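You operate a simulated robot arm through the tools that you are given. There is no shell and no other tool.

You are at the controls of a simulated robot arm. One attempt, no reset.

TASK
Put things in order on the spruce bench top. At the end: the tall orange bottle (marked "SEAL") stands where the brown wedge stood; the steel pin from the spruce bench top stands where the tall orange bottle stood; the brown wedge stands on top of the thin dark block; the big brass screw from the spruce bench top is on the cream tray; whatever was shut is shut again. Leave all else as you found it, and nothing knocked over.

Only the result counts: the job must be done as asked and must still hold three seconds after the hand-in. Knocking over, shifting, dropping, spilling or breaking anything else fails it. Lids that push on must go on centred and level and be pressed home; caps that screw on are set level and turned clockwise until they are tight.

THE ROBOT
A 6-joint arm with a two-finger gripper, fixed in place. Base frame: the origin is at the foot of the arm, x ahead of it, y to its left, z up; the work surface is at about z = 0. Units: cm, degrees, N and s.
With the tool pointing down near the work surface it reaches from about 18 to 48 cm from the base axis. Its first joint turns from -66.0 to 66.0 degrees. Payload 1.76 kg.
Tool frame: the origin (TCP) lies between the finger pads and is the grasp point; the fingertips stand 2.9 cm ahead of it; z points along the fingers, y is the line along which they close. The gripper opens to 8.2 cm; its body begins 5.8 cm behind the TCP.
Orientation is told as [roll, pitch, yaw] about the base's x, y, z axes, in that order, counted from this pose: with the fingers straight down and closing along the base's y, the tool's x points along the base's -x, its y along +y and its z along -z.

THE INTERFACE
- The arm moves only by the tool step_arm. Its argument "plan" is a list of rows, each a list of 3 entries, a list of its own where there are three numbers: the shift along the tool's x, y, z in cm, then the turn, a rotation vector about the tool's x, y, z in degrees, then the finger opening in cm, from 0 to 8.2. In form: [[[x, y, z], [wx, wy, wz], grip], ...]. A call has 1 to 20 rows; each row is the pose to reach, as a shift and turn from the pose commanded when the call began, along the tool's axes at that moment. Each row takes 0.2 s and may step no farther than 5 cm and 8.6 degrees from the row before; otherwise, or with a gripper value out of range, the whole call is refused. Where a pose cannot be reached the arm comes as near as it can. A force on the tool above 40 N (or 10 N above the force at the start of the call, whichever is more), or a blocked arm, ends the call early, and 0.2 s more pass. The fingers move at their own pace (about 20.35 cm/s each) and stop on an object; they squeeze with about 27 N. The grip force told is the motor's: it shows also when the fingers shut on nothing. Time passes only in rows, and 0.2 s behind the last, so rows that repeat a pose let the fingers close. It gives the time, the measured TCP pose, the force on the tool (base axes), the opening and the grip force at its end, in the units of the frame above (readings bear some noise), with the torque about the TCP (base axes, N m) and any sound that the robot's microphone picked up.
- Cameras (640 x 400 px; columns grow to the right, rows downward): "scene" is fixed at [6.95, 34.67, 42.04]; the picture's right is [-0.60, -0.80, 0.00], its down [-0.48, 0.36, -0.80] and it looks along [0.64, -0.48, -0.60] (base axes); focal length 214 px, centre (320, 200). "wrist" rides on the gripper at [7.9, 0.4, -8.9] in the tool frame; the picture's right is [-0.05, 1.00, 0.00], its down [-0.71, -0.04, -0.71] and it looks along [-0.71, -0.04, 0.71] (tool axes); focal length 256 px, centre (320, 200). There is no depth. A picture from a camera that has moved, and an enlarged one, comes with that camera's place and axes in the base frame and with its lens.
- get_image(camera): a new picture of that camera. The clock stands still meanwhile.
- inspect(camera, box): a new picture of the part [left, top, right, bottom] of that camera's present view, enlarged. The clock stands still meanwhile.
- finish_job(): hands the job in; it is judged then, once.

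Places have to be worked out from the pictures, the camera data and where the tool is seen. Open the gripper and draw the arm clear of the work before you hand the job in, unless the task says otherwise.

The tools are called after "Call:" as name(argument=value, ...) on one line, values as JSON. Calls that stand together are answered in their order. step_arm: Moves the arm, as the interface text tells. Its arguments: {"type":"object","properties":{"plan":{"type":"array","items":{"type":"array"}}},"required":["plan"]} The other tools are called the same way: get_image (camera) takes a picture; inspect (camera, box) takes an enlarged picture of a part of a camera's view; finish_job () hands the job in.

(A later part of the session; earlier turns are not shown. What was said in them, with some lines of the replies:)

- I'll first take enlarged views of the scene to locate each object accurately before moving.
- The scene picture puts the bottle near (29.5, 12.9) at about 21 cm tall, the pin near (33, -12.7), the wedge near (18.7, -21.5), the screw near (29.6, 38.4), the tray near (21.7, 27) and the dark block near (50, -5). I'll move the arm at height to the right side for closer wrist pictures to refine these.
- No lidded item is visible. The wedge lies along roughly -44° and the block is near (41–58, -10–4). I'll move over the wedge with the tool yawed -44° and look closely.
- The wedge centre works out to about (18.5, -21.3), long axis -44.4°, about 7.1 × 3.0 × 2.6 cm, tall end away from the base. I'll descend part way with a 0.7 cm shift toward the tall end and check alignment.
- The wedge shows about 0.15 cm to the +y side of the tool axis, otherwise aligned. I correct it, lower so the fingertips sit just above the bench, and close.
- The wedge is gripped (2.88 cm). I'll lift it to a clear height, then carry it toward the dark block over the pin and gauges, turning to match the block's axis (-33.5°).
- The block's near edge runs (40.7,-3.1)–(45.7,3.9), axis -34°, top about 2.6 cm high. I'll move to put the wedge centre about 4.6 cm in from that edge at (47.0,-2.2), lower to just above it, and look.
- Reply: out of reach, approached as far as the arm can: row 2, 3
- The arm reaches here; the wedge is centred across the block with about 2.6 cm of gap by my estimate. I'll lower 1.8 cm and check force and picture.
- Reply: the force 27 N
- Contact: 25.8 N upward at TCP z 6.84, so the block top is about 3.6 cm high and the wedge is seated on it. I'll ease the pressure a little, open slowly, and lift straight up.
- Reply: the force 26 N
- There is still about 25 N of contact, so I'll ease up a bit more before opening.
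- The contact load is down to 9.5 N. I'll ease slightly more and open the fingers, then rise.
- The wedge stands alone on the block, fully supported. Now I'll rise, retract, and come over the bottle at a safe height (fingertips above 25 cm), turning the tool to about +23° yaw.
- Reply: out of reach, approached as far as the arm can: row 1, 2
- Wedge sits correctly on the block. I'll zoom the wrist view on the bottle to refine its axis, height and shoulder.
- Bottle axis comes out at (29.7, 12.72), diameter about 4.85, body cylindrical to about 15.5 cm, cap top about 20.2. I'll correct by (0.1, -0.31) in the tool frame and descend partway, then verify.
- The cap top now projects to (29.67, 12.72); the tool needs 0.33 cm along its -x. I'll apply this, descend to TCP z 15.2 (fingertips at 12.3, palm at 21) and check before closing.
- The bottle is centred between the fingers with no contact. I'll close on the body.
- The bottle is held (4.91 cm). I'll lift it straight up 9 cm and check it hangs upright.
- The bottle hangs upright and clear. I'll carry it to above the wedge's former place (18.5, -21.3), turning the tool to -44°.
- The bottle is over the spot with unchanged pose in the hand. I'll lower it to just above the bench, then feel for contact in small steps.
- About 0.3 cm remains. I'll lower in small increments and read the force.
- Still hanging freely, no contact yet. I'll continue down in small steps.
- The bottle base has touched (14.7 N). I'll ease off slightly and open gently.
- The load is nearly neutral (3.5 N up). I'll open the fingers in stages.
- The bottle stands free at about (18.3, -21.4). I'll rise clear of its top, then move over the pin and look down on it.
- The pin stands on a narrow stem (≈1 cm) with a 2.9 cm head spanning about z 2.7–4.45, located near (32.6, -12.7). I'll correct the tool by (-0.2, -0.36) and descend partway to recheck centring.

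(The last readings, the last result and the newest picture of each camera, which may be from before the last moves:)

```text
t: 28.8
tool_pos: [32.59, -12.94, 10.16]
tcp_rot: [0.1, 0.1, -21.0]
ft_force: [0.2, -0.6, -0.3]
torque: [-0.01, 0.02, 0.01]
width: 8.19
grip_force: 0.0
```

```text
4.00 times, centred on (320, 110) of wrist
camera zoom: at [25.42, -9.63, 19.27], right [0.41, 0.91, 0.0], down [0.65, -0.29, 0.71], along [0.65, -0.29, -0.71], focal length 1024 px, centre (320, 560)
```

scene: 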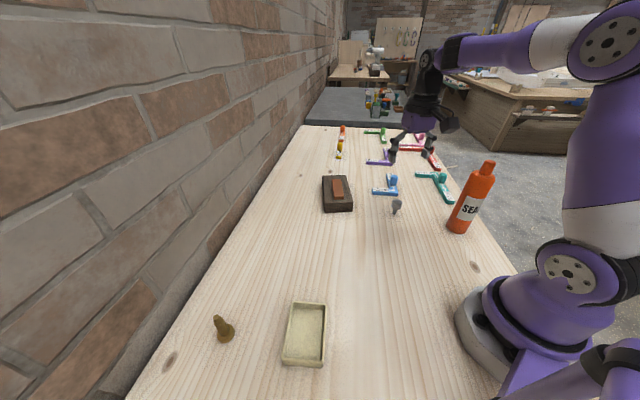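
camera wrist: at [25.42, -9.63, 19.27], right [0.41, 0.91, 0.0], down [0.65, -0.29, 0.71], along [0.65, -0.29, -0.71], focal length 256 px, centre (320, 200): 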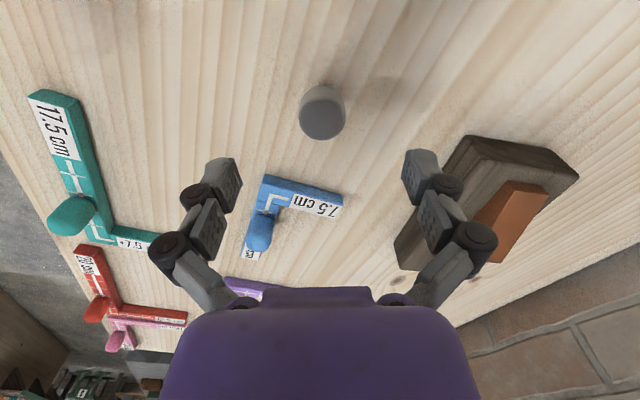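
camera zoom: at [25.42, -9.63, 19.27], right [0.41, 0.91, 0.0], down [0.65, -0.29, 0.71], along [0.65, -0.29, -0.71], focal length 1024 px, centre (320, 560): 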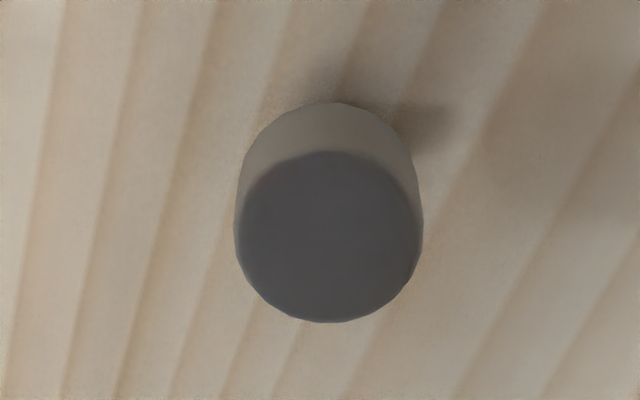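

The head centre is 0.11 cm to +y and 0.17 cm to +x of the tool axis. I'll correct and lower to head height (TCP z ≈ 3.6), then check before closing.

Call:
step_arm(plan=[[[0.17, 0.11, 2.5], [0, 0, 0], 8.2], [[0.17, 0.11, 5], [0, 0, 0], 8.2], [[0.17, 0.11, 6.7], [0, 0, 0], 8.2], [[0.17, 0.11, 6.7], [0, 0, 0], 8.2]])

Call:
get_image(camera="wrist")

Call:
inspect(camera="scene", box=[360, 170, 440, 230])

```text
t: 29.8
tool_pos: [32.61, -12.78, 3.57]
tcp_rot: [0.1, 0.0, -21.0]
ft_force: [1.0, 0.9, 0.7]
torque: [0.0, -0.02, -0.02]
width: 8.21
grip_force: 0.1
```

```text
taken
camera wrist: at [25.44, -9.47, 12.57], right [0.41, 0.91, 0.0], down [0.65, -0.29, 0.71], along [0.65, -0.29, -0.71], focal length 256 px, centre (320, 200)
```

wrist: 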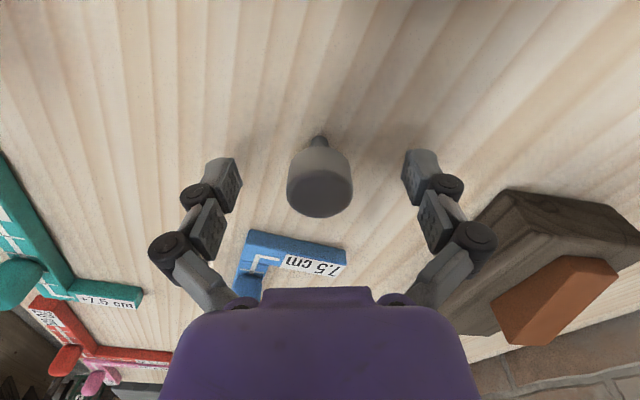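

```text
6.67 times, centred on (400, 200) of scene
camera zoom: at [6.95, 34.67, 42.04], right [-0.6, -0.8, 0.0], down [-0.48, 0.36, -0.8], along [0.64, -0.48, -0.6], focal length 1430 px, centre (-213, 200)
```

zoom: 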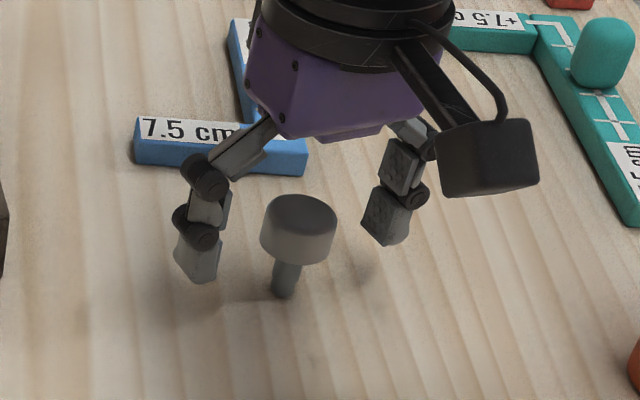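

The head is centred in column. I'll nudge 0.2 cm along tool x and close gently on the head.

Call:
step_arm(plan=[[[0.2, 0, 0], [0, 0, 0], 6.0], [[0.2, 0, 0], [0, 0, 0], 4.2], [[0.2, 0, 0], [0, 0, 0], 3.3], [[0.2, 0, 0], [0, 0, 0], 2.9], [[0.2, 0, 0], [0, 0, 0], 2.3], [[0.2, 0, 0], [0, 0, 0], 2.3]])

Call:
get_image(camera="wrist")

Call:
inspect(camera="scene", box=[360, 170, 440, 230])

```text
t: 31.2
tool_pos: [32.37, -12.74, 3.56]
tcp_rot: [0.1, 0.0, -20.8]
ft_force: [-0.4, 0.4, 1.6]
torque: [0.0, -0.01, -0.02]
width: 2.75
grip_force: 27.1
```

```text
taken
camera wrist: at [25.2, -9.43, 12.6], right [0.41, 0.91, 0.0], down [0.65, -0.29, 0.71], along [0.65, -0.29, -0.71], focal length 256 px, centre (320, 200)
```

wrist: 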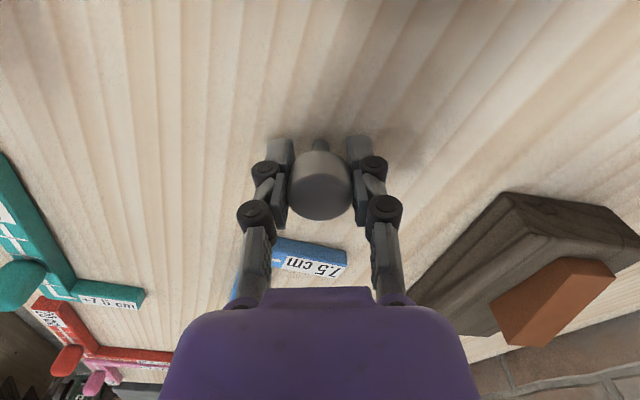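

```text
6.67 times, centred on (400, 200) of scene
camera zoom: at [6.95, 34.67, 42.04], right [-0.6, -0.8, 0.0], down [-0.48, 0.36, -0.8], along [0.64, -0.48, -0.6], focal length 1430 px, centre (-213, 200)
```

zoom: 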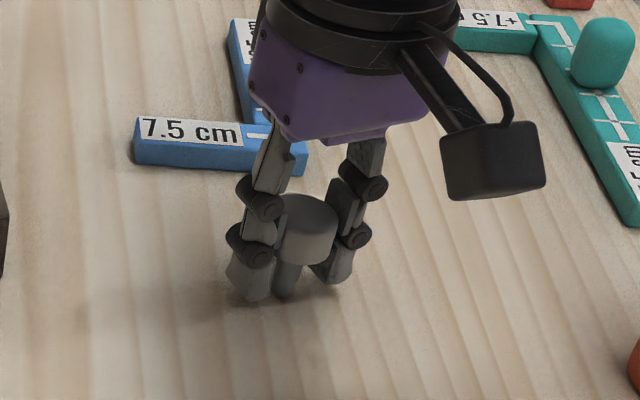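

The pin is held by its head, upright. I'll lift it and carry it to the bottle's old spot (29.7, 12.72).

Call:
step_arm(plan=[[[0, 0, -0.7], [0, 0, 0], 2.3], [[0, 0, -3], [0, 0, 0], 2.3], [[0, 0, -6], [0, 0, 0], 2.3], [[1.2, 2.3, -6], [0, 0, -5], 2.3], [[3.1, 6.1, -6], [0, 0, -12], 2.3], [[5.0, 9.9, -6], [0, 0, -19], 2.3], [[7.0, 13.7, -6], [0, 0, -26], 2.3], [[9.0, 17.6, -6], [0, 0, -33], 2.3], [[10.8, 21.1, -6], [0, 0, -40], 2.3], [[11.63, 22.75, -6], [0, 0, -44], 2.3], [[11.63, 22.75, -6], [0, 0, -44], 2.3]])

Call:
get_image(camera="wrist")

Call:
get_image(camera="scene")

Call:
inspect(camera="scene", box=[280, 180, 400, 270])

```text
t: 33.6
tool_pos: [29.71, 12.73, 9.59]
tcp_rot: [-0.1, -0.1, 23.1]
ft_force: [-0.4, 0.1, -0.2]
torque: [-0.01, -0.03, -0.01]
width: 2.74
grip_force: 26.8
```

```text
taken
camera wrist: at [22.24, 10.01, 18.67], right [-0.34, 0.94, 0.0], down [0.66, 0.24, 0.71], along [0.67, 0.24, -0.71], focal length 256 px, centre (320, 200)
```

wrist: 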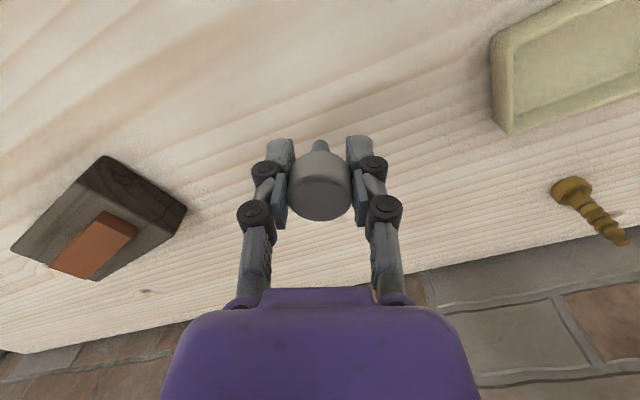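

```text
taken
```

scene: 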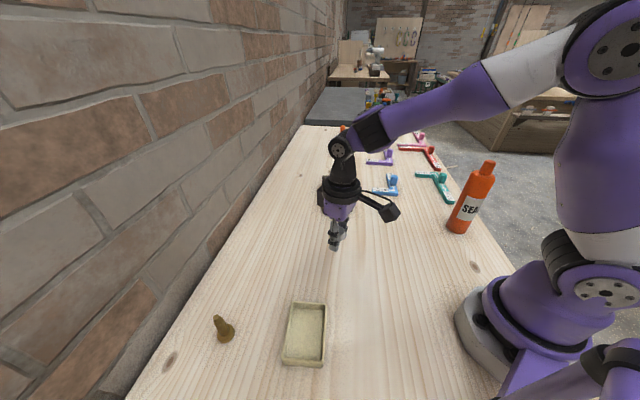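

```text
4.44 times, centred on (340, 225) of scene
camera zoom: at [6.94, 34.67, 42.04], right [-0.6, -0.8, 0.0], down [-0.48, 0.36, -0.8], along [0.64, -0.48, -0.6], focal length 953 px, centre (231, 89)
```

zoom: 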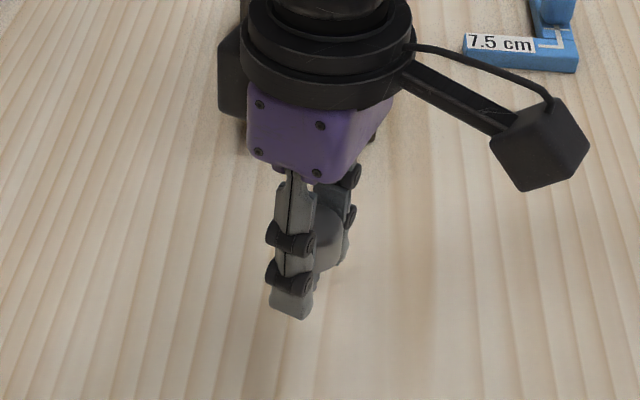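

The tool is over (29.7, 12.73) with the pin steady in hand. I'll lower to about 0.3 cm above the bench and then touch down in small steps.

Call:
step_arm(plan=[[[0, 0, 2.5], [0, 0, 0], 2.3], [[0, 0, 4.7], [0, 0, 0], 2.3], [[0, 0, 5.7], [0, 0, 0], 2.3], [[0, 0, 5.7], [0, 0, 0], 2.3]])

Call:
get_image(camera="wrist")

Call:
inspect(camera="scene", box=[290, 210, 390, 285])

```text
t: 34.6
tool_pos: [29.49, 12.64, 3.99]
tcp_rot: [0.0, -0.1, 23.0]
ft_force: [-0.1, 1.4, -1.0]
torque: [0.0, 0.0, -0.01]
width: 2.77
grip_force: 26.9
```

```text
taken
camera wrist: at [22.16, 10.05, 13.02], right [-0.34, 0.94, 0.0], down [0.66, 0.24, 0.71], along [0.67, 0.24, -0.71], focal length 256 px, centre (320, 200)
```

wrist: 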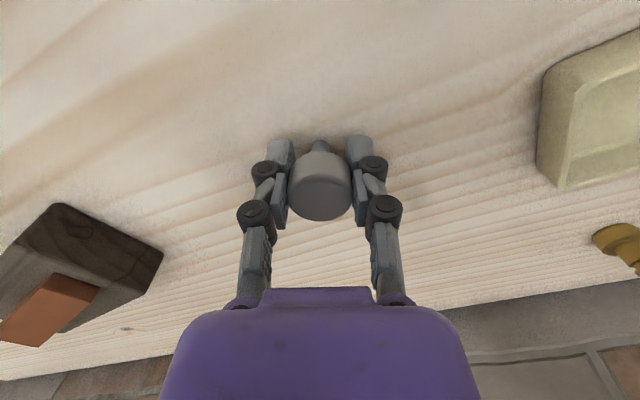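

```text
5.33 times, centred on (340, 248) of scene
camera zoom: at [6.95, 34.67, 42.04], right [-0.6, -0.8, 0.0], down [-0.48, 0.36, -0.8], along [0.64, -0.48, -0.6], focal length 1144 px, centre (213, -53)
```

zoom: 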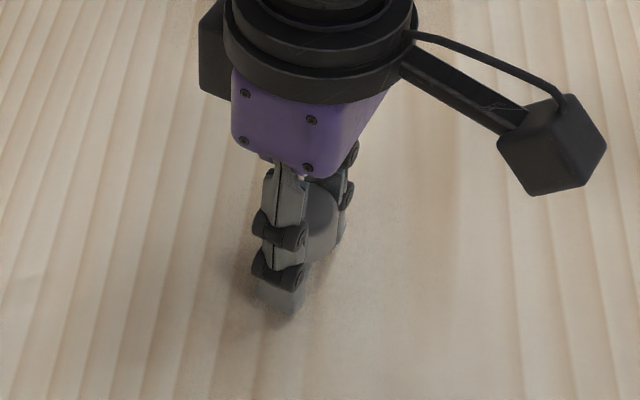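

The camera height suggests about 0.4 cm of gap. I'll lower 0.25 and then feel.

Call:
step_arm(plan=[[[0, 0, 0.15], [0, 0, 0], 2.3], [[0, 0, 0.25], [0, 0, 0], 2.3], [[0, 0, 0.25], [0, 0, 0], 2.3]])

```text
t: 35.4
tool_pos: [29.59, 12.7, 3.74]
tcp_rot: [0.0, -0.1, 23.0]
ft_force: [0.3, 0.4, -0.9]
torque: [0.0, 0.0, 0.01]
width: 2.76
grip_force: 27.4
```

Call:
step_arm(plan=[[[0, 0, 0.06], [0, 0, 0], 2.3], [[0, 0, 0.1], [0, 0, 0], 2.3], [[0, 0, 0.1], [0, 0, 0], 2.3]])

```text
t: 36.2
tool_pos: [29.58, 12.66, 3.63]
tcp_rot: [0.0, -0.1, 22.9]
ft_force: [1.1, 0.4, -0.3]
torque: [-0.02, 0.01, -0.03]
width: 2.78
grip_force: 26.8
```

No contact yet (-0.3 N). Another small step down.

Call:
step_arm(plan=[[[0, 0, 0.05], [0, 0, 0], 2.3], [[0, 0, 0.08], [0, 0, 0], 2.3], [[0, 0, 0.08], [0, 0, 0], 2.3]])

```text
t: 37.0
tool_pos: [29.55, 12.6, 3.53]
tcp_rot: [0.0, 0.0, 23.0]
ft_force: [1.6, -1.0, 3.7]
torque: [-0.02, -0.02, 0.01]
width: 2.82
grip_force: 27.2
```

Light contact (3.7 N). The pin is on the bench; I'll open the fingers gradually.

Call:
step_arm(plan=[[[0, 0, 0], [0, 0, 0], 3.1], [[0, 0, 0], [0, 0, 0], 3.8], [[0, 0, 0], [0, 0, 0], 5.0], [[0, 0, 0], [0, 0, 0], 6.5], [[0, 0, 0], [0, 0, 0], 7.5], [[0, 0, 0], [0, 0, 0], 7.5]])

Call:
get_image(camera="wrist")

Call:
inspect(camera="scene", box=[290, 210, 390, 285])

```text
t: 38.4
tool_pos: [29.55, 12.76, 3.51]
tcp_rot: [0.0, -0.2, 23.0]
ft_force: [-1.0, -0.8, 0.9]
torque: [-0.01, 0.0, -0.02]
width: 7.49
grip_force: 0.1
```

```text
taken
camera wrist: at [22.1, 10.05, 12.52], right [-0.34, 0.94, 0.0], down [0.66, 0.24, 0.71], along [0.67, 0.24, -0.71], focal length 256 px, centre (320, 200)
```

wrist: 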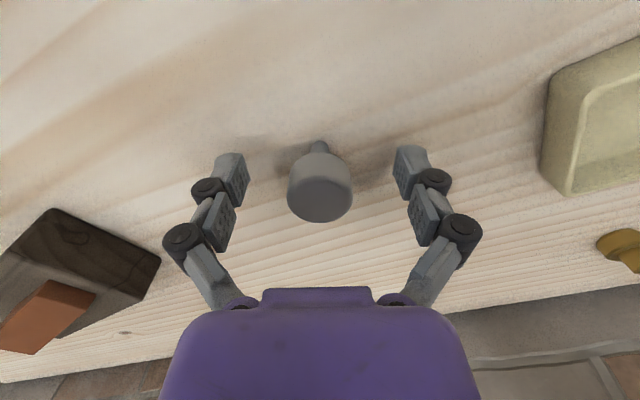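

```text
5.33 times, centred on (340, 248) of scene
camera zoom: at [6.95, 34.67, 42.04], right [-0.6, -0.8, 0.0], down [-0.48, 0.36, -0.8], along [0.64, -0.48, -0.6], focal length 1144 px, centre (213, -53)
```

zoom: 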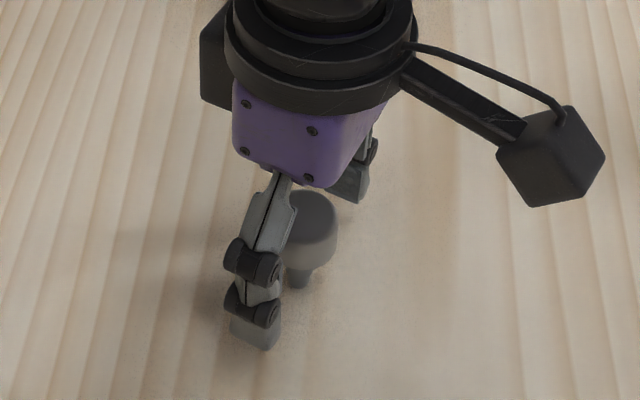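

The pin stands on its own at about (29.5, 12.8). I'll rise straight up, then move toward the screw with the tool yawed to about +52° for a closer look.

Call:
step_arm(plan=[[[0, 0, -2], [0, 0, 0], 8.2], [[0, 0, -5], [0, 0, 0], 8.2], [[0, 0, -9], [0, 0, 0], 8.2], [[-0.8, 3.9, -11], [0, 0, -6], 8.2], [[-1.6, 7.9, -12.5], [0, 0, -12], 8.2], [[-2.4, 11.9, -13.5], [0, 0, -18], 8.2], [[-3.2, 15.9, -14], [0, 0, -24], 8.2], [[-4.03, 19.7, -14], [0, 0, -29], 8.2], [[-4.03, 19.7, -14], [0, 0, -29], 8.2]])

Call:
get_image(camera="wrist")

Call:
inspect(camera="wrist", box=[250, 60, 410, 170])

Call:
inspect(camera="scene", box=[190, 290, 260, 360])

Call:
get_image(camera="scene")

```text
t: 40.4
tool_pos: [25.71, 32.21, 17.49]
tcp_rot: [0.0, 0.0, 52.1]
ft_force: [0.4, 0.3, 0.4]
torque: [0.0, 0.02, -0.01]
width: 8.21
grip_force: 0.0
```

```text
taken
camera wrist: at [20.43, 26.25, 26.58], right [-0.76, 0.66, 0.0], down [0.46, 0.53, 0.71], along [0.46, 0.53, -0.71], focal length 256 px, centre (320, 200)
```

wrist: 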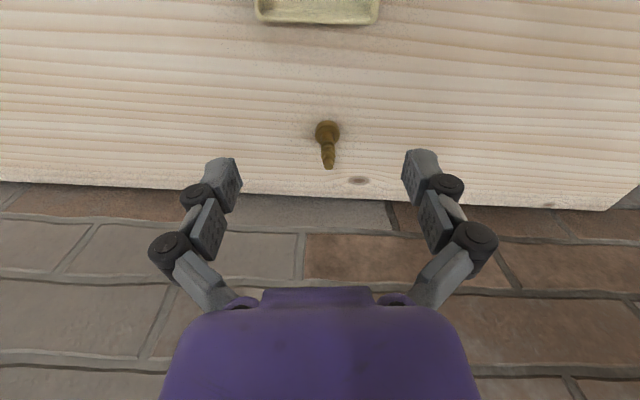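

```text
3.64 times, centred on (330, 115) of wrist
camera zoom: at [20.43, 26.25, 26.58], right [-0.76, 0.66, 0.0], down [0.46, 0.53, 0.71], along [0.46, 0.53, -0.71], focal length 931 px, centre (284, 509)
```

zoom: 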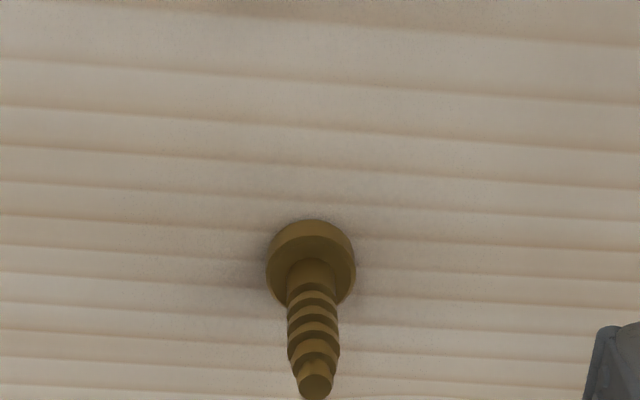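

```text
5.71 times, centred on (225, 325) of scene
camera zoom: at [6.94, 34.67, 42.04], right [-0.6, -0.8, 0.0], down [-0.48, 0.36, -0.8], along [0.64, -0.48, -0.6], focal length 1226 px, centre (863, -514)
```

zoom: 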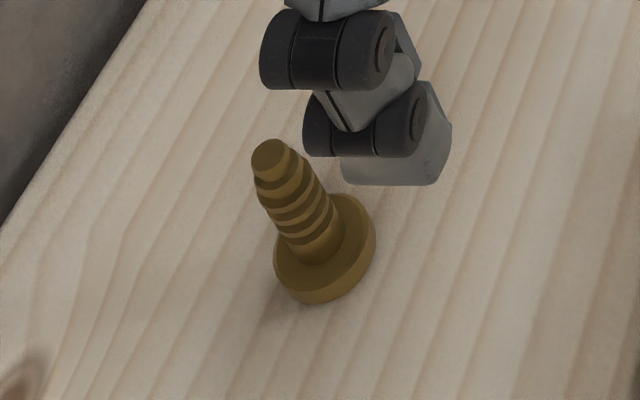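

```text
taken
```

scene: 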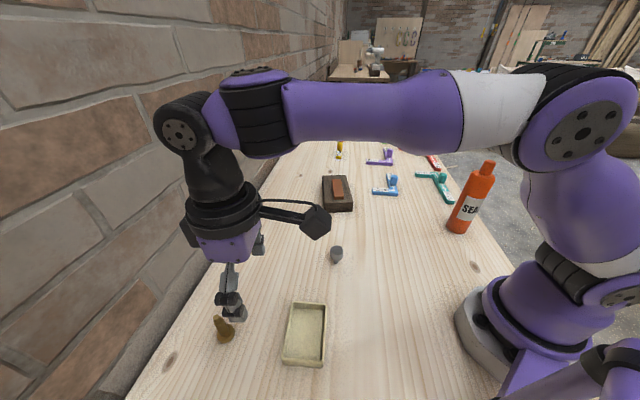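

The screw stands on its head at (29.6, 38.1), about 7 cm tall with a 1.4 cm shaft, right at the reach limit (r ≈ 48.2). I'll tilt the tool 10° outward (about its closing axis, so the pads stay parallel to the shaft), come down short of it, then slide outward around the shaft.

Call:
step_arm(plan=[[[-1, 0.2, 4], [0, -4, 0], 8.2], [[-2, 0.45, 8], [0, -8, 0], 8.2], [[-2.5, 0.45, 11], [0, -10, 0], 8.2], [[-2.5, 0.45, 12.5], [0, -10, 0], 8.2], [[-2.5, 0.45, 12.5], [0, -10, 0], 8.2]])

Call:
get_image(camera="wrist")

Call:
inspect(camera="scene", box=[180, 270, 300, 380])

```text
t: 41.6
tool_pos: [26.81, 34.45, 5.08]
tcp_rot: [0.1, -10.1, 52.0]
ft_force: [1.0, 0.5, 0.1]
torque: [-0.01, 0.0, 0.02]
width: 8.19
grip_force: 0.1
```

```text
taken
camera wrist: at [20.76, 27.5, 12.54], right [-0.75, 0.66, 0.01], down [0.38, 0.43, 0.82], along [0.53, 0.62, -0.57], focal length 256 px, centre (320, 200)
```

wrist: 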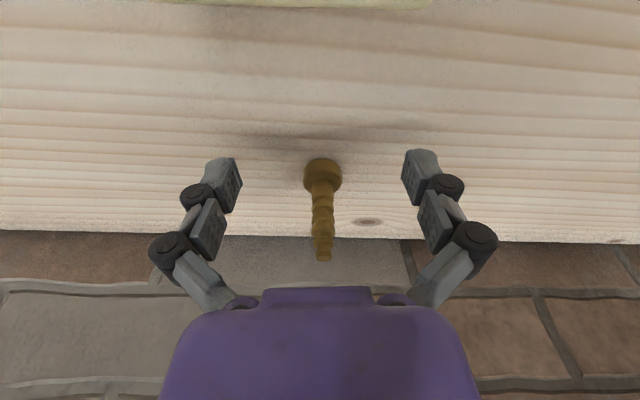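

```text
3.64 times, centred on (240, 325) of scene
camera zoom: at [6.95, 34.67, 42.04], right [-0.6, -0.8, 0.0], down [-0.48, 0.36, -0.8], along [0.64, -0.48, -0.6], focal length 780 px, centre (611, -254)
```

zoom: 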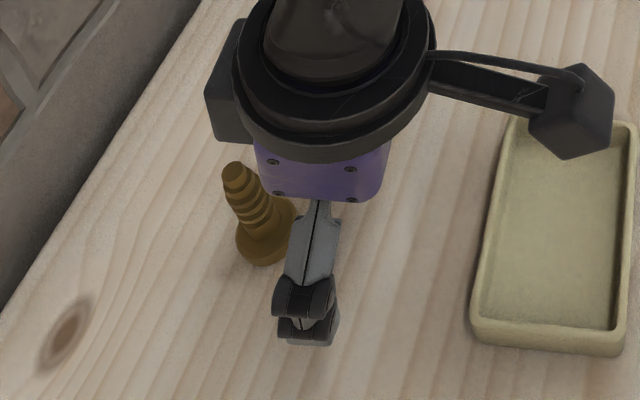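

Lateral alignment is within 0.05 cm. I'll slide outward (radially ~4.5 cm) and slightly down so the fingers straddle the shaft, stopping partway first.

Call:
step_arm(plan=[[[-1.0, -0.03, 0.7], [0, 0, 0], 8.2], [[-2.2, -0.03, 1.15], [0, 0, 0], 8.2], [[-3.2, -0.03, 1.33], [0, 0, 0], 8.2], [[-3.2, -0.03, 1.33], [0, 0, 0], 8.2]])

Call:
get_image(camera="wrist")

Call:
inspect(camera="scene", box=[180, 270, 300, 380])

```text
t: 42.6
tool_pos: [29.04, 37.3, 4.3]
tcp_rot: [0.1, -10.1, 52.0]
ft_force: [0.1, -0.8, -0.3]
torque: [0.03, 0.02, 0.0]
width: 8.21
grip_force: 0.1
```

```text
taken
camera wrist: at [22.92, 30.23, 11.76], right [-0.75, 0.66, 0.01], down [0.38, 0.43, 0.82], along [0.53, 0.62, -0.57], focal length 256 px, centre (320, 200)
```

wrist: 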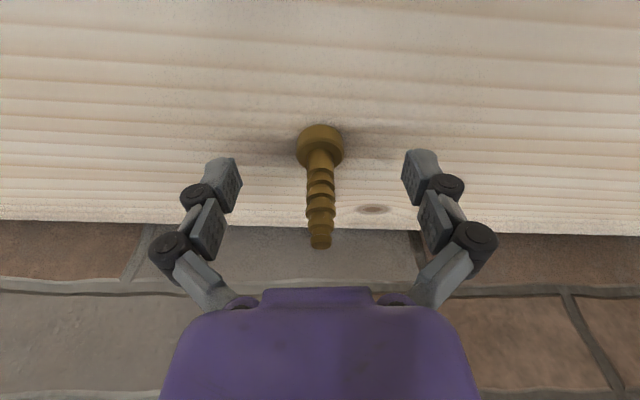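

```text
3.64 times, centred on (240, 325) of scene
camera zoom: at [6.95, 34.67, 42.04], right [-0.6, -0.8, 0.0], down [-0.48, 0.36, -0.8], along [0.64, -0.48, -0.6], focal length 780 px, centre (611, -254)
```

zoom: 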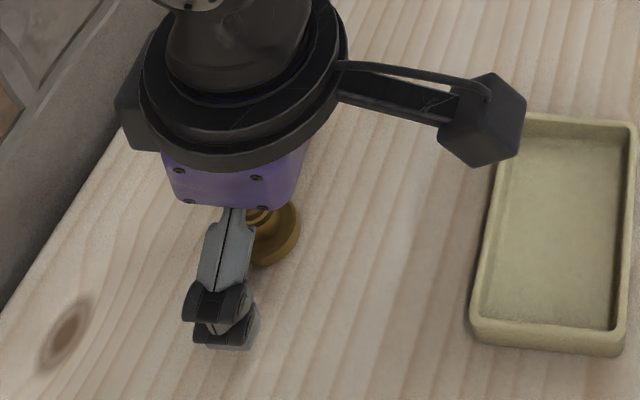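

About 1 cm of radial travel remains; the shaft is centred between the fingers. I'll finish the slide and close on the shaft.

Call:
step_arm(plan=[[[-0.5, 0, 0.09], [0, 0, 0], 8.2], [[-0.95, 0, 0.17], [0, 0, 0], 8.2], [[-0.95, 0, 0.17], [0, 0, 0], 8.2]])

Call:
get_image(camera="wrist")

```text
t: 43.4
tool_pos: [29.51, 38.03, 4.37]
tcp_rot: [-0.1, -10.1, 52.0]
ft_force: [-0.2, -0.9, -0.2]
torque: [0.01, -0.03, 0.0]
width: 8.2
grip_force: 0.1
```

```text
taken
camera wrist: at [23.45, 30.94, 11.81], right [-0.75, 0.66, 0.01], down [0.38, 0.43, 0.82], along [0.53, 0.62, -0.57], focal length 256 px, centre (320, 200)
```

wrist: 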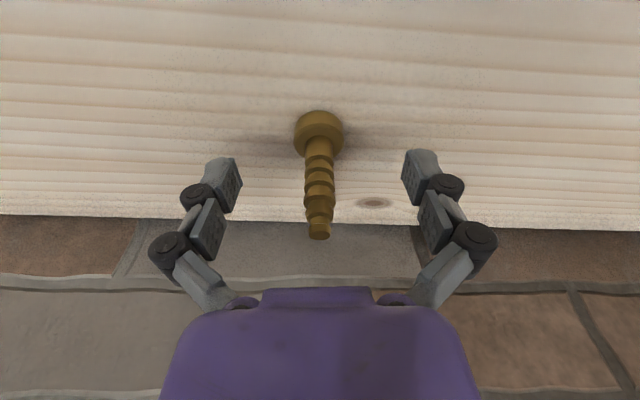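

The shaft is centred at column ~319. Closing in stages.

Call:
step_arm(plan=[[[0, -0.05, 0], [0, 0, 0], 6.0], [[0, -0.05, 0], [0, 0, 0], 4.0], [[0, -0.05, 0], [0, 0, 0], 2.4], [[0, -0.05, 0], [0, 0, 0], 1.7], [[0, -0.05, 0], [0, 0, 0], 0.9], [[0, -0.05, 0], [0, 0, 0], 0.9]])

Call:
get_image(camera="wrist")

Call:
inspect(camera="scene", box=[180, 270, 300, 380])

```text
t: 44.8
tool_pos: [29.49, 38.0, 4.34]
tcp_rot: [0.0, -10.0, 52.1]
ft_force: [0.4, 0.4, 2.0]
torque: [0.03, -0.02, 0.02]
width: 1.36
grip_force: 27.5
```

```text
taken
camera wrist: at [23.48, 30.92, 11.84], right [-0.75, 0.66, 0.01], down [0.38, 0.43, 0.82], along [0.53, 0.62, -0.57], focal length 256 px, centre (320, 200)
```

wrist: 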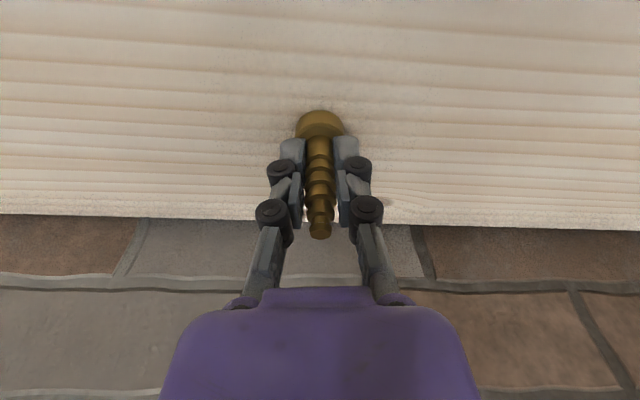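

```text
3.64 times, centred on (240, 325) of scene
camera zoom: at [6.95, 34.67, 42.04], right [-0.6, -0.8, 0.0], down [-0.48, 0.36, -0.8], along [0.64, -0.48, -0.6], focal length 780 px, centre (611, -254)
```

zoom: 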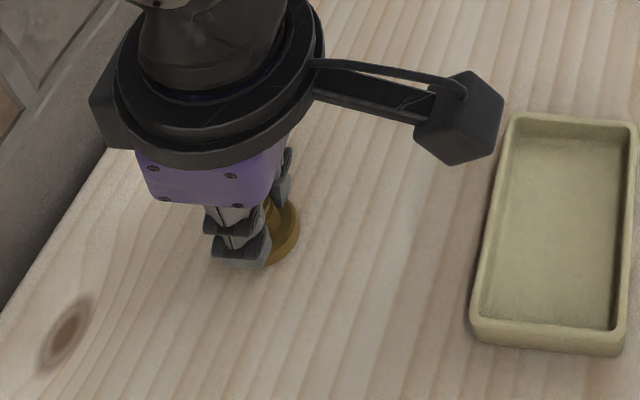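

The shaft is gripped (1.36 cm). I'll lift and retract radially to above the tray centre (21.3, 26.95), keeping the tilt so the screw stays upright.

Call:
step_arm(plan=[[[-0.12, -0.05, -0.69], [0, 0, 0], 0.9], [[0.96, -0.05, -3.22], [0, 0, 0], 0.9], [[2.98, -0.1, -6.11], [0, 0, 0], 0.9], [[6.75, -0.2, -7.79], [0, 0, 0], 0.9], [[10.2, -0.3, -8.4], [0, 0, 0], 0.9], [[12.46, -0.32, -8.8], [0, 0, 0], 0.9], [[12.46, -0.32, -8.8], [0, 0, 0], 0.9]])

Call:
get_image(camera="wrist")

Call:
get_image(camera="scene")

Call:
inspect(camera="scene", box=[230, 250, 370, 380])

```text
t: 46.4
tool_pos: [21.36, 26.77, 10.86]
tcp_rot: [-0.1, -10.1, 52.0]
ft_force: [-1.5, -0.1, -1.4]
torque: [-0.03, 0.04, -0.03]
width: 1.34
grip_force: 26.8
```

```text
taken
camera wrist: at [15.3, 19.79, 18.35], right [-0.75, 0.66, 0.01], down [0.38, 0.43, 0.82], along [0.53, 0.62, -0.57], focal length 256 px, centre (320, 200)
```

wrist: 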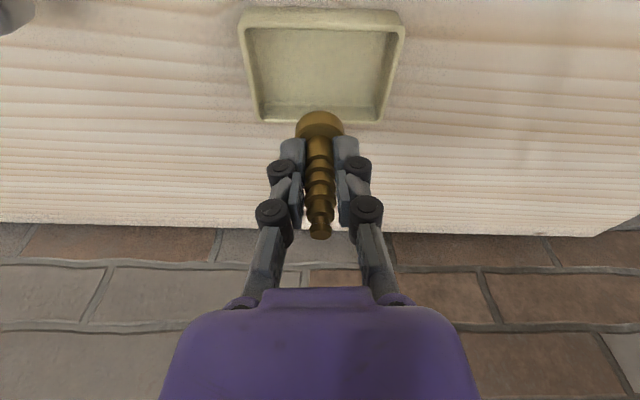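

```text
taken
```

scene: 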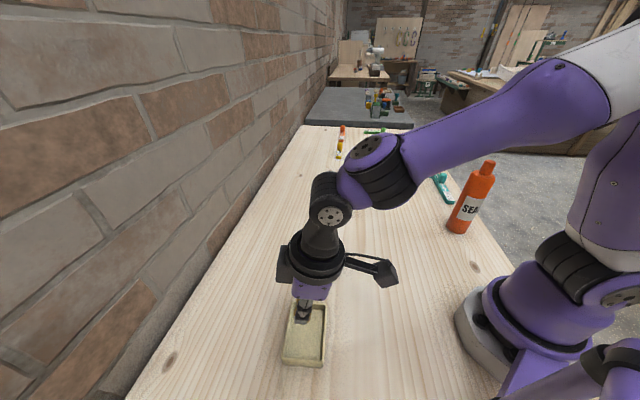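

```text
3.08 times, centred on (300, 315) of scene
camera zoom: at [6.94, 34.67, 42.04], right [-0.6, -0.8, 0.0], down [-0.48, 0.36, -0.8], along [0.64, -0.48, -0.6], focal length 660 px, centre (382, -154)
```

zoom: 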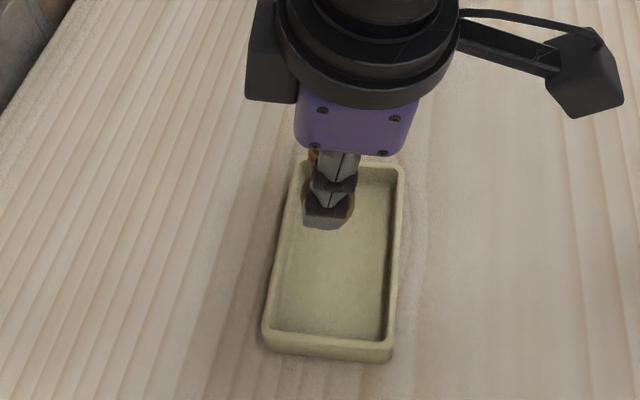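

The screw hangs over the tray centre (r ≈ 34.3, lateral within a mm). I'll lower 5.4 cm straight down, then feel for the floor.

Call:
step_arm(plan=[[[0.35, 0, 1.97], [0, 0, 0], 0.9], [[0.7, 0, 3.94], [0, 0, 0], 0.9], [[0.94, 0, 5.32], [0, 0, 0], 0.9], [[0.94, 0, 5.32], [0, 0, 0], 0.9]])

Call:
get_image(camera="wrist")

Call:
inspect(camera="scene", box=[230, 250, 370, 380])

```text
t: 47.4
tool_pos: [21.27, 26.83, 5.26]
tcp_rot: [-0.1, -10.1, 52.0]
ft_force: [-0.5, 0.2, -0.9]
torque: [0.0, 0.0, 0.02]
width: 1.35
grip_force: 27.1
```

```text
taken
camera wrist: at [15.25, 19.85, 12.85], right [-0.75, 0.66, 0.01], down [0.38, 0.43, 0.82], along [0.53, 0.62, -0.57], focal length 256 px, centre (320, 200)
```

wrist: 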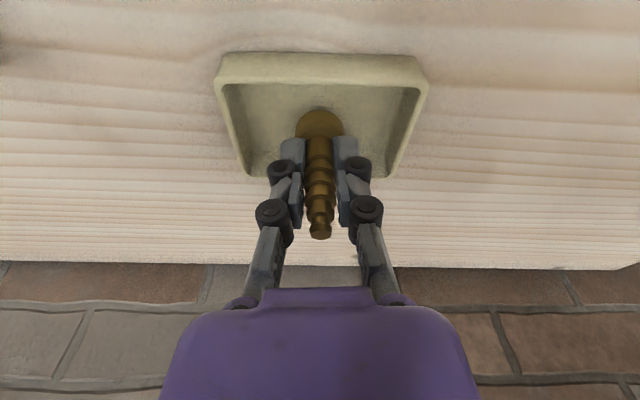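

```text
3.08 times, centred on (300, 315) of scene
camera zoom: at [6.95, 34.67, 42.04], right [-0.6, -0.8, 0.0], down [-0.48, 0.36, -0.8], along [0.64, -0.48, -0.6], focal length 660 px, centre (382, -154)
```

zoom: 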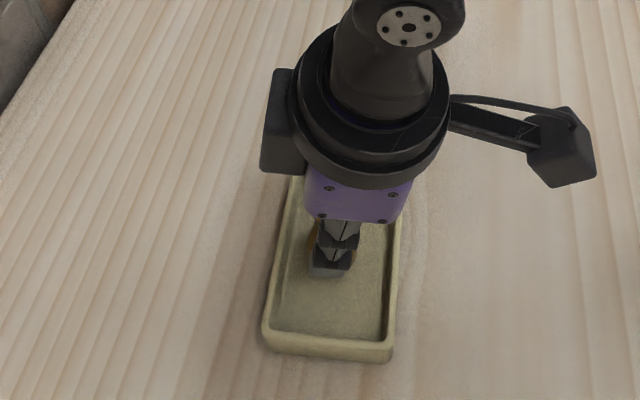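

The head is inside the tray about 0.5–1 cm above its floor. Continuing down in small steps.

Call:
step_arm(plan=[[[0.03, 0, 0.17], [0, 0, 0], 0.9], [[0.06, 0, 0.33], [0, 0, 0], 0.9], [[0.06, 0, 0.33], [0, 0, 0], 0.9]])

```text
t: 48.2
tool_pos: [21.18, 26.87, 5.03]
tcp_rot: [0.1, -10.1, 52.0]
ft_force: [0.2, 0.3, -1.9]
torque: [0.01, 0.01, 0.0]
width: 1.37
grip_force: 26.7
```

Call:
step_arm(plan=[[[0.018, 0, 0.1], [0, 0, 0], 0.9], [[0.027, 0, 0.15], [0, 0, 0], 0.9], [[0.027, 0, 0.15], [0, 0, 0], 0.9]])

```text
t: 49.0
tool_pos: [21.25, 26.9, 4.97]
tcp_rot: [0.0, -10.2, 52.0]
ft_force: [0.7, 0.2, -1.7]
torque: [-0.02, 0.02, -0.01]
width: 1.37
grip_force: 27.0
```

Still free (-1.7 N). Another small step.

Call:
step_arm(plan=[[[0.018, 0, 0.1], [0, 0, 0], 0.9], [[0.027, 0, 0.15], [0, 0, 0], 0.9], [[0.027, 0, 0.15], [0, 0, 0], 0.9]])

```text
t: 49.8
tool_pos: [21.28, 27.09, 4.86]
tcp_rot: [0.0, -10.2, 51.9]
ft_force: [-4.0, -6.0, 25.1]
torque: [-0.26, 0.15, -0.01]
width: 1.34
grip_force: 27.0
```

Contact with the tray floor (25 N). I'll ease up a little before releasing.

Call:
step_arm(plan=[[[-0.014, 0, -0.08], [0, 0, 0], 0.9], [[-0.014, 0, -0.08], [0, 0, 0], 0.9]])

```text
t: 50.4
tool_pos: [21.38, 26.87, 4.79]
tcp_rot: [0.0, -10.2, 52.0]
ft_force: [1.2, 3.1, 8.6]
torque: [0.13, -0.11, 0.02]
width: 1.35
grip_force: 26.9
```

Load is 8.6 N. I'll ease a touch more and open to 3.2 cm only, staying within the tray.

Call:
step_arm(plan=[[[-0.007, 0, -0.04], [0, 0, 0], 0.9], [[-0.007, 0, -0.04], [0, 0, 0], 1.7], [[-0.007, 0, -0.04], [0, 0, 0], 2.4], [[-0.007, 0, -0.04], [0, 0, 0], 3.2], [[-0.007, 0, -0.04], [0, 0, 0], 3.2]])

Call:
get_image(camera="wrist")

Call:
inspect(camera="scene", box=[230, 250, 370, 380])

```text
t: 51.6
tool_pos: [21.28, 26.92, 4.89]
tcp_rot: [0.0, -10.0, 52.0]
ft_force: [-1.1, -0.2, 0.0]
torque: [0.0, 0.01, 0.0]
width: 3.18
grip_force: 0.1
```

```text
taken
camera wrist: at [15.2, 19.85, 12.31], right [-0.75, 0.66, 0.01], down [0.38, 0.43, 0.82], along [0.53, 0.62, -0.57], focal length 256 px, centre (320, 200)
```

wrist: 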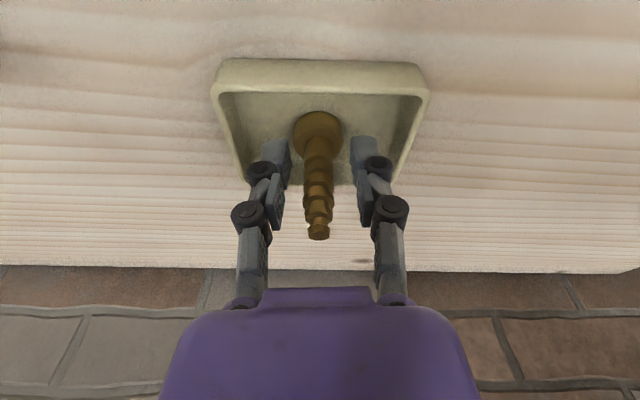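

```text
3.08 times, centred on (300, 315) of scene
camera zoom: at [6.95, 34.67, 42.04], right [-0.6, -0.8, 0.0], down [-0.48, 0.36, -0.8], along [0.64, -0.48, -0.6], focal length 660 px, centre (382, -154)
```

zoom: 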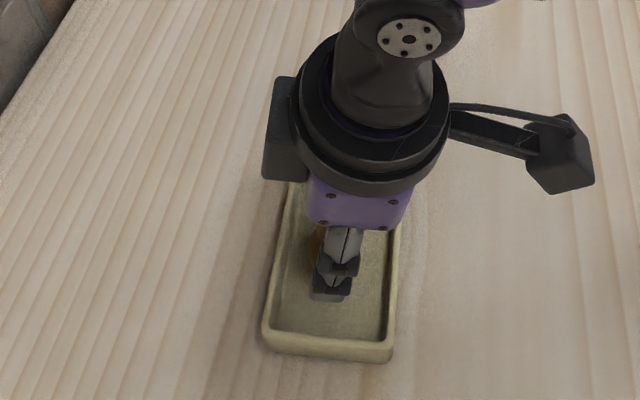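

The screw stands on the tray, released. I'll withdraw straight up, well clear.

Call:
step_arm(plan=[[[-0.35, 0, -1.97], [0, 0, 0], 3.4], [[-0.87, 0, -4.93], [0, 0, 0], 3.4], [[-1.57, 0, -8.87], [0, 0, 0], 3.4], [[-2.26, 0, -12.8], [0, 0, 0], 6], [[-2.6, 0, -15], [0, 0, 0], 8.2]])

Call:
get_image(camera="wrist")

Call:
get_image(camera="scene")

```text
t: 52.8
tool_pos: [21.29, 26.85, 20.18]
tcp_rot: [0.0, -10.0, 51.9]
ft_force: [-0.6, 0.0, 0.6]
torque: [-0.02, -0.04, -0.02]
width: 8.21
grip_force: 0.0
```

```text
taken
camera wrist: at [15.28, 19.85, 27.64], right [-0.75, 0.66, 0.01], down [0.38, 0.43, 0.82], along [0.53, 0.62, -0.57], focal length 256 px, centre (320, 200)
```

wrist: 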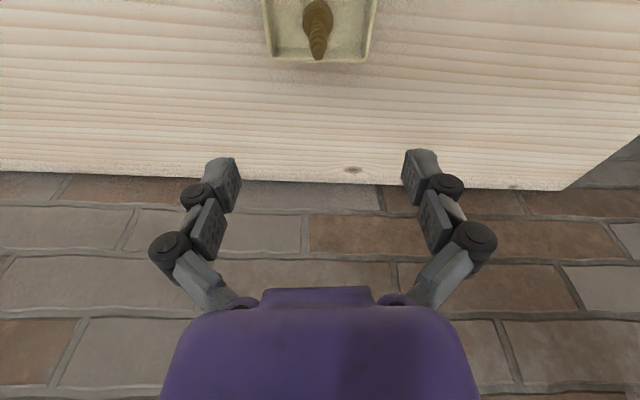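

```text
taken
```

scene: 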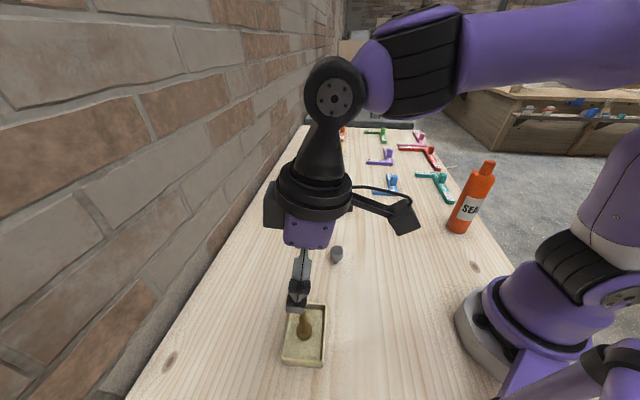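

The screw stands in the tray. I'll move the arm back up and away near its starting place, untilting, then inspect everything.

Call:
step_arm(plan=[[[1.0, -1.5, -3.5], [0, 2, 0], 8.2], [[2.5, -4.5, -6], [0, 4, 0], 8.2], [[4.2, -7.5, -8.5], [0, 6, 0], 8.2], [[6.0, -10.5, -10.8], [0, 8, 0], 8.2], [[8.36, -14.07, -12.45], [0, 10, 0], 8.2], [[8.36, -14.07, -12.45], [0, 10, 0], 8.2]])

Call:
get_image(camera="scene")

Call:
inspect(camera="scene", box=[260, 230, 380, 380])

Call:
inspect(camera="scene", box=[300, 120, 500, 240])

```text
t: 54.2
tool_pos: [25.98, 9.99, 30.85]
tcp_rot: [0.0, -0.2, 52.0]
ft_force: [-0.5, 0.1, 0.5]
torque: [0.0, 0.02, 0.0]
width: 8.2
grip_force: 0.1
out of reach, approached as far as the arm can: row 4
```

```text
taken
```

scene: 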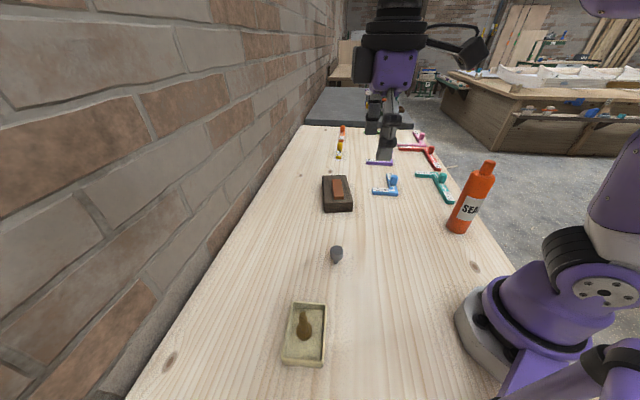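

```text
2.67 times, centred on (320, 305) of scene
camera zoom: at [6.95, 34.67, 42.04], right [-0.6, -0.8, 0.0], down [-0.48, 0.36, -0.8], along [0.64, -0.48, -0.6], focal length 572 px, centre (320, -80)
```

zoom: 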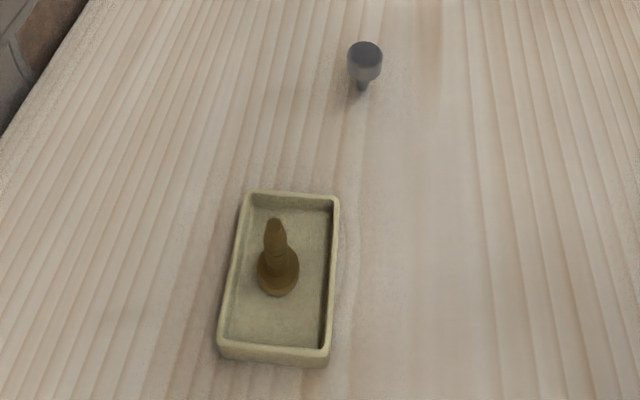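

```text
3.20 times, centred on (400, 180) of scene
camera zoom: at [6.95, 34.67, 42.04], right [-0.6, -0.8, 0.0], down [-0.48, 0.36, -0.8], along [0.64, -0.48, -0.6], focal length 686 px, centre (64, 264)
```

zoom: 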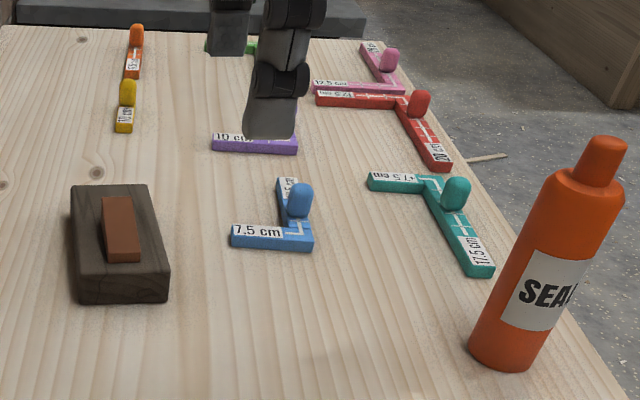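

Everything looks right. I'll double-check the bottle's base position, and the wedge on the block, at higher zoom.

Call:
inspect(camera="scene", box=[430, 195, 500, 245])

Call:
inspect(camera="scene", box=[310, 165, 370, 220])

Call:
get_image(camera="wrist")

```text
8.00 times, centred on (465, 220) of scene
camera zoom: at [6.95, 34.67, 42.04], right [-0.6, -0.8, 0.0], down [-0.48, 0.36, -0.8], along [0.64, -0.48, -0.6], focal length 1716 px, centre (-840, 40)
```

zoom: 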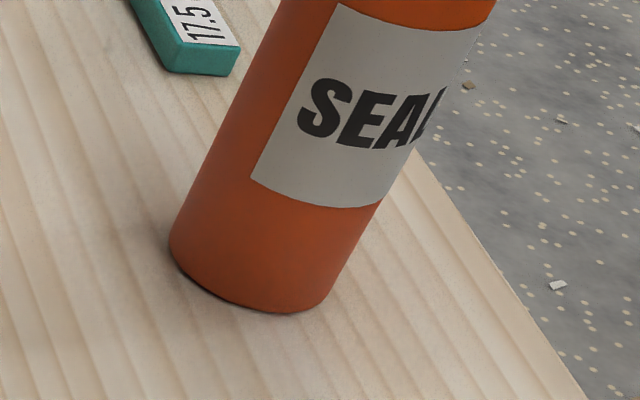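

```text
7.27 times, centred on (340, 192) of scene
camera zoom: at [6.95, 34.67, 42.04], right [-0.6, -0.8, 0.0], down [-0.48, 0.36, -0.8], along [0.64, -0.48, -0.6], focal length 1560 px, centre (174, 254)
```

zoom: 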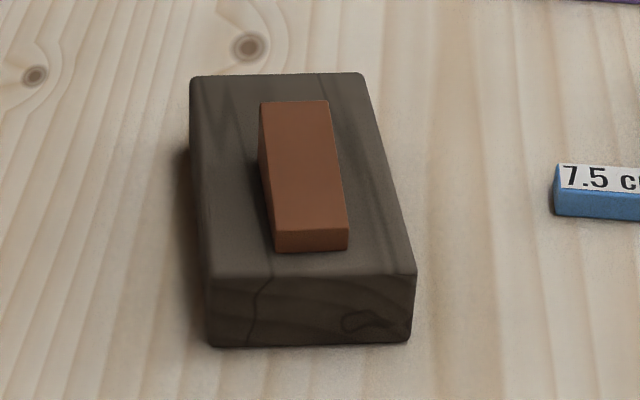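

```text
taken
camera wrist: at [20.7, 4.08, 39.89], right [-0.75, 0.66, 0.0], down [0.46, 0.53, 0.71], along [0.46, 0.53, -0.71], focal length 256 px, centre (320, 200)
```

wrist: 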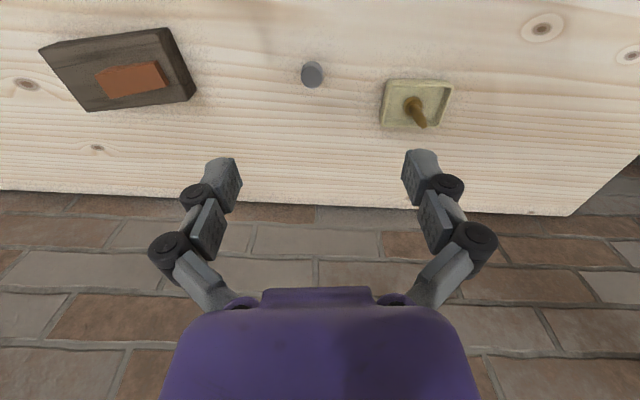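

All goals check out: the bottle's base fits a circle centred at about (18.6, -21.5), on the wedge's old place. The pin stands at about (29.8, 12.75), on the bottle's old place. The wedge stands level on the block, the screw stands on the tray, and the block, tray and gauges are unmoved. Nothing was opened, the gripper is open and the arm is clear, so I hand in.

Call:
finish_job()

```text
The job is handed in.
```

I've handed the job in, and the final pictures showed everything where you asked. I haven't seen the verdict on it. Positions below are worked out from the pictures, good to a few millimetres.

| Item | Where it is now |
|---|---|
| Tall orange bottle ("SEAL") | Upright at about (18.6, -21.5), where the wedge stood |
| Steel pin | Upright on its stem at about (29.8, 12.75), where the bottle stood |
| Brown wedge | Flat on top of the thin dark block, fully supported |
| Big brass screw | Standing on its head near the middle of the cream tray |

- **Shut items:** I saw nothing shut on the bench top and opened nothing, so there was nothing to close again.
- **Everything else:** Nothing was knocked over. The block and tray measure the same as in the first pictures, and the coloured gauges look unmoved.
- **Arm:** The gripper is open and the arm is raised clear, near its starting place.
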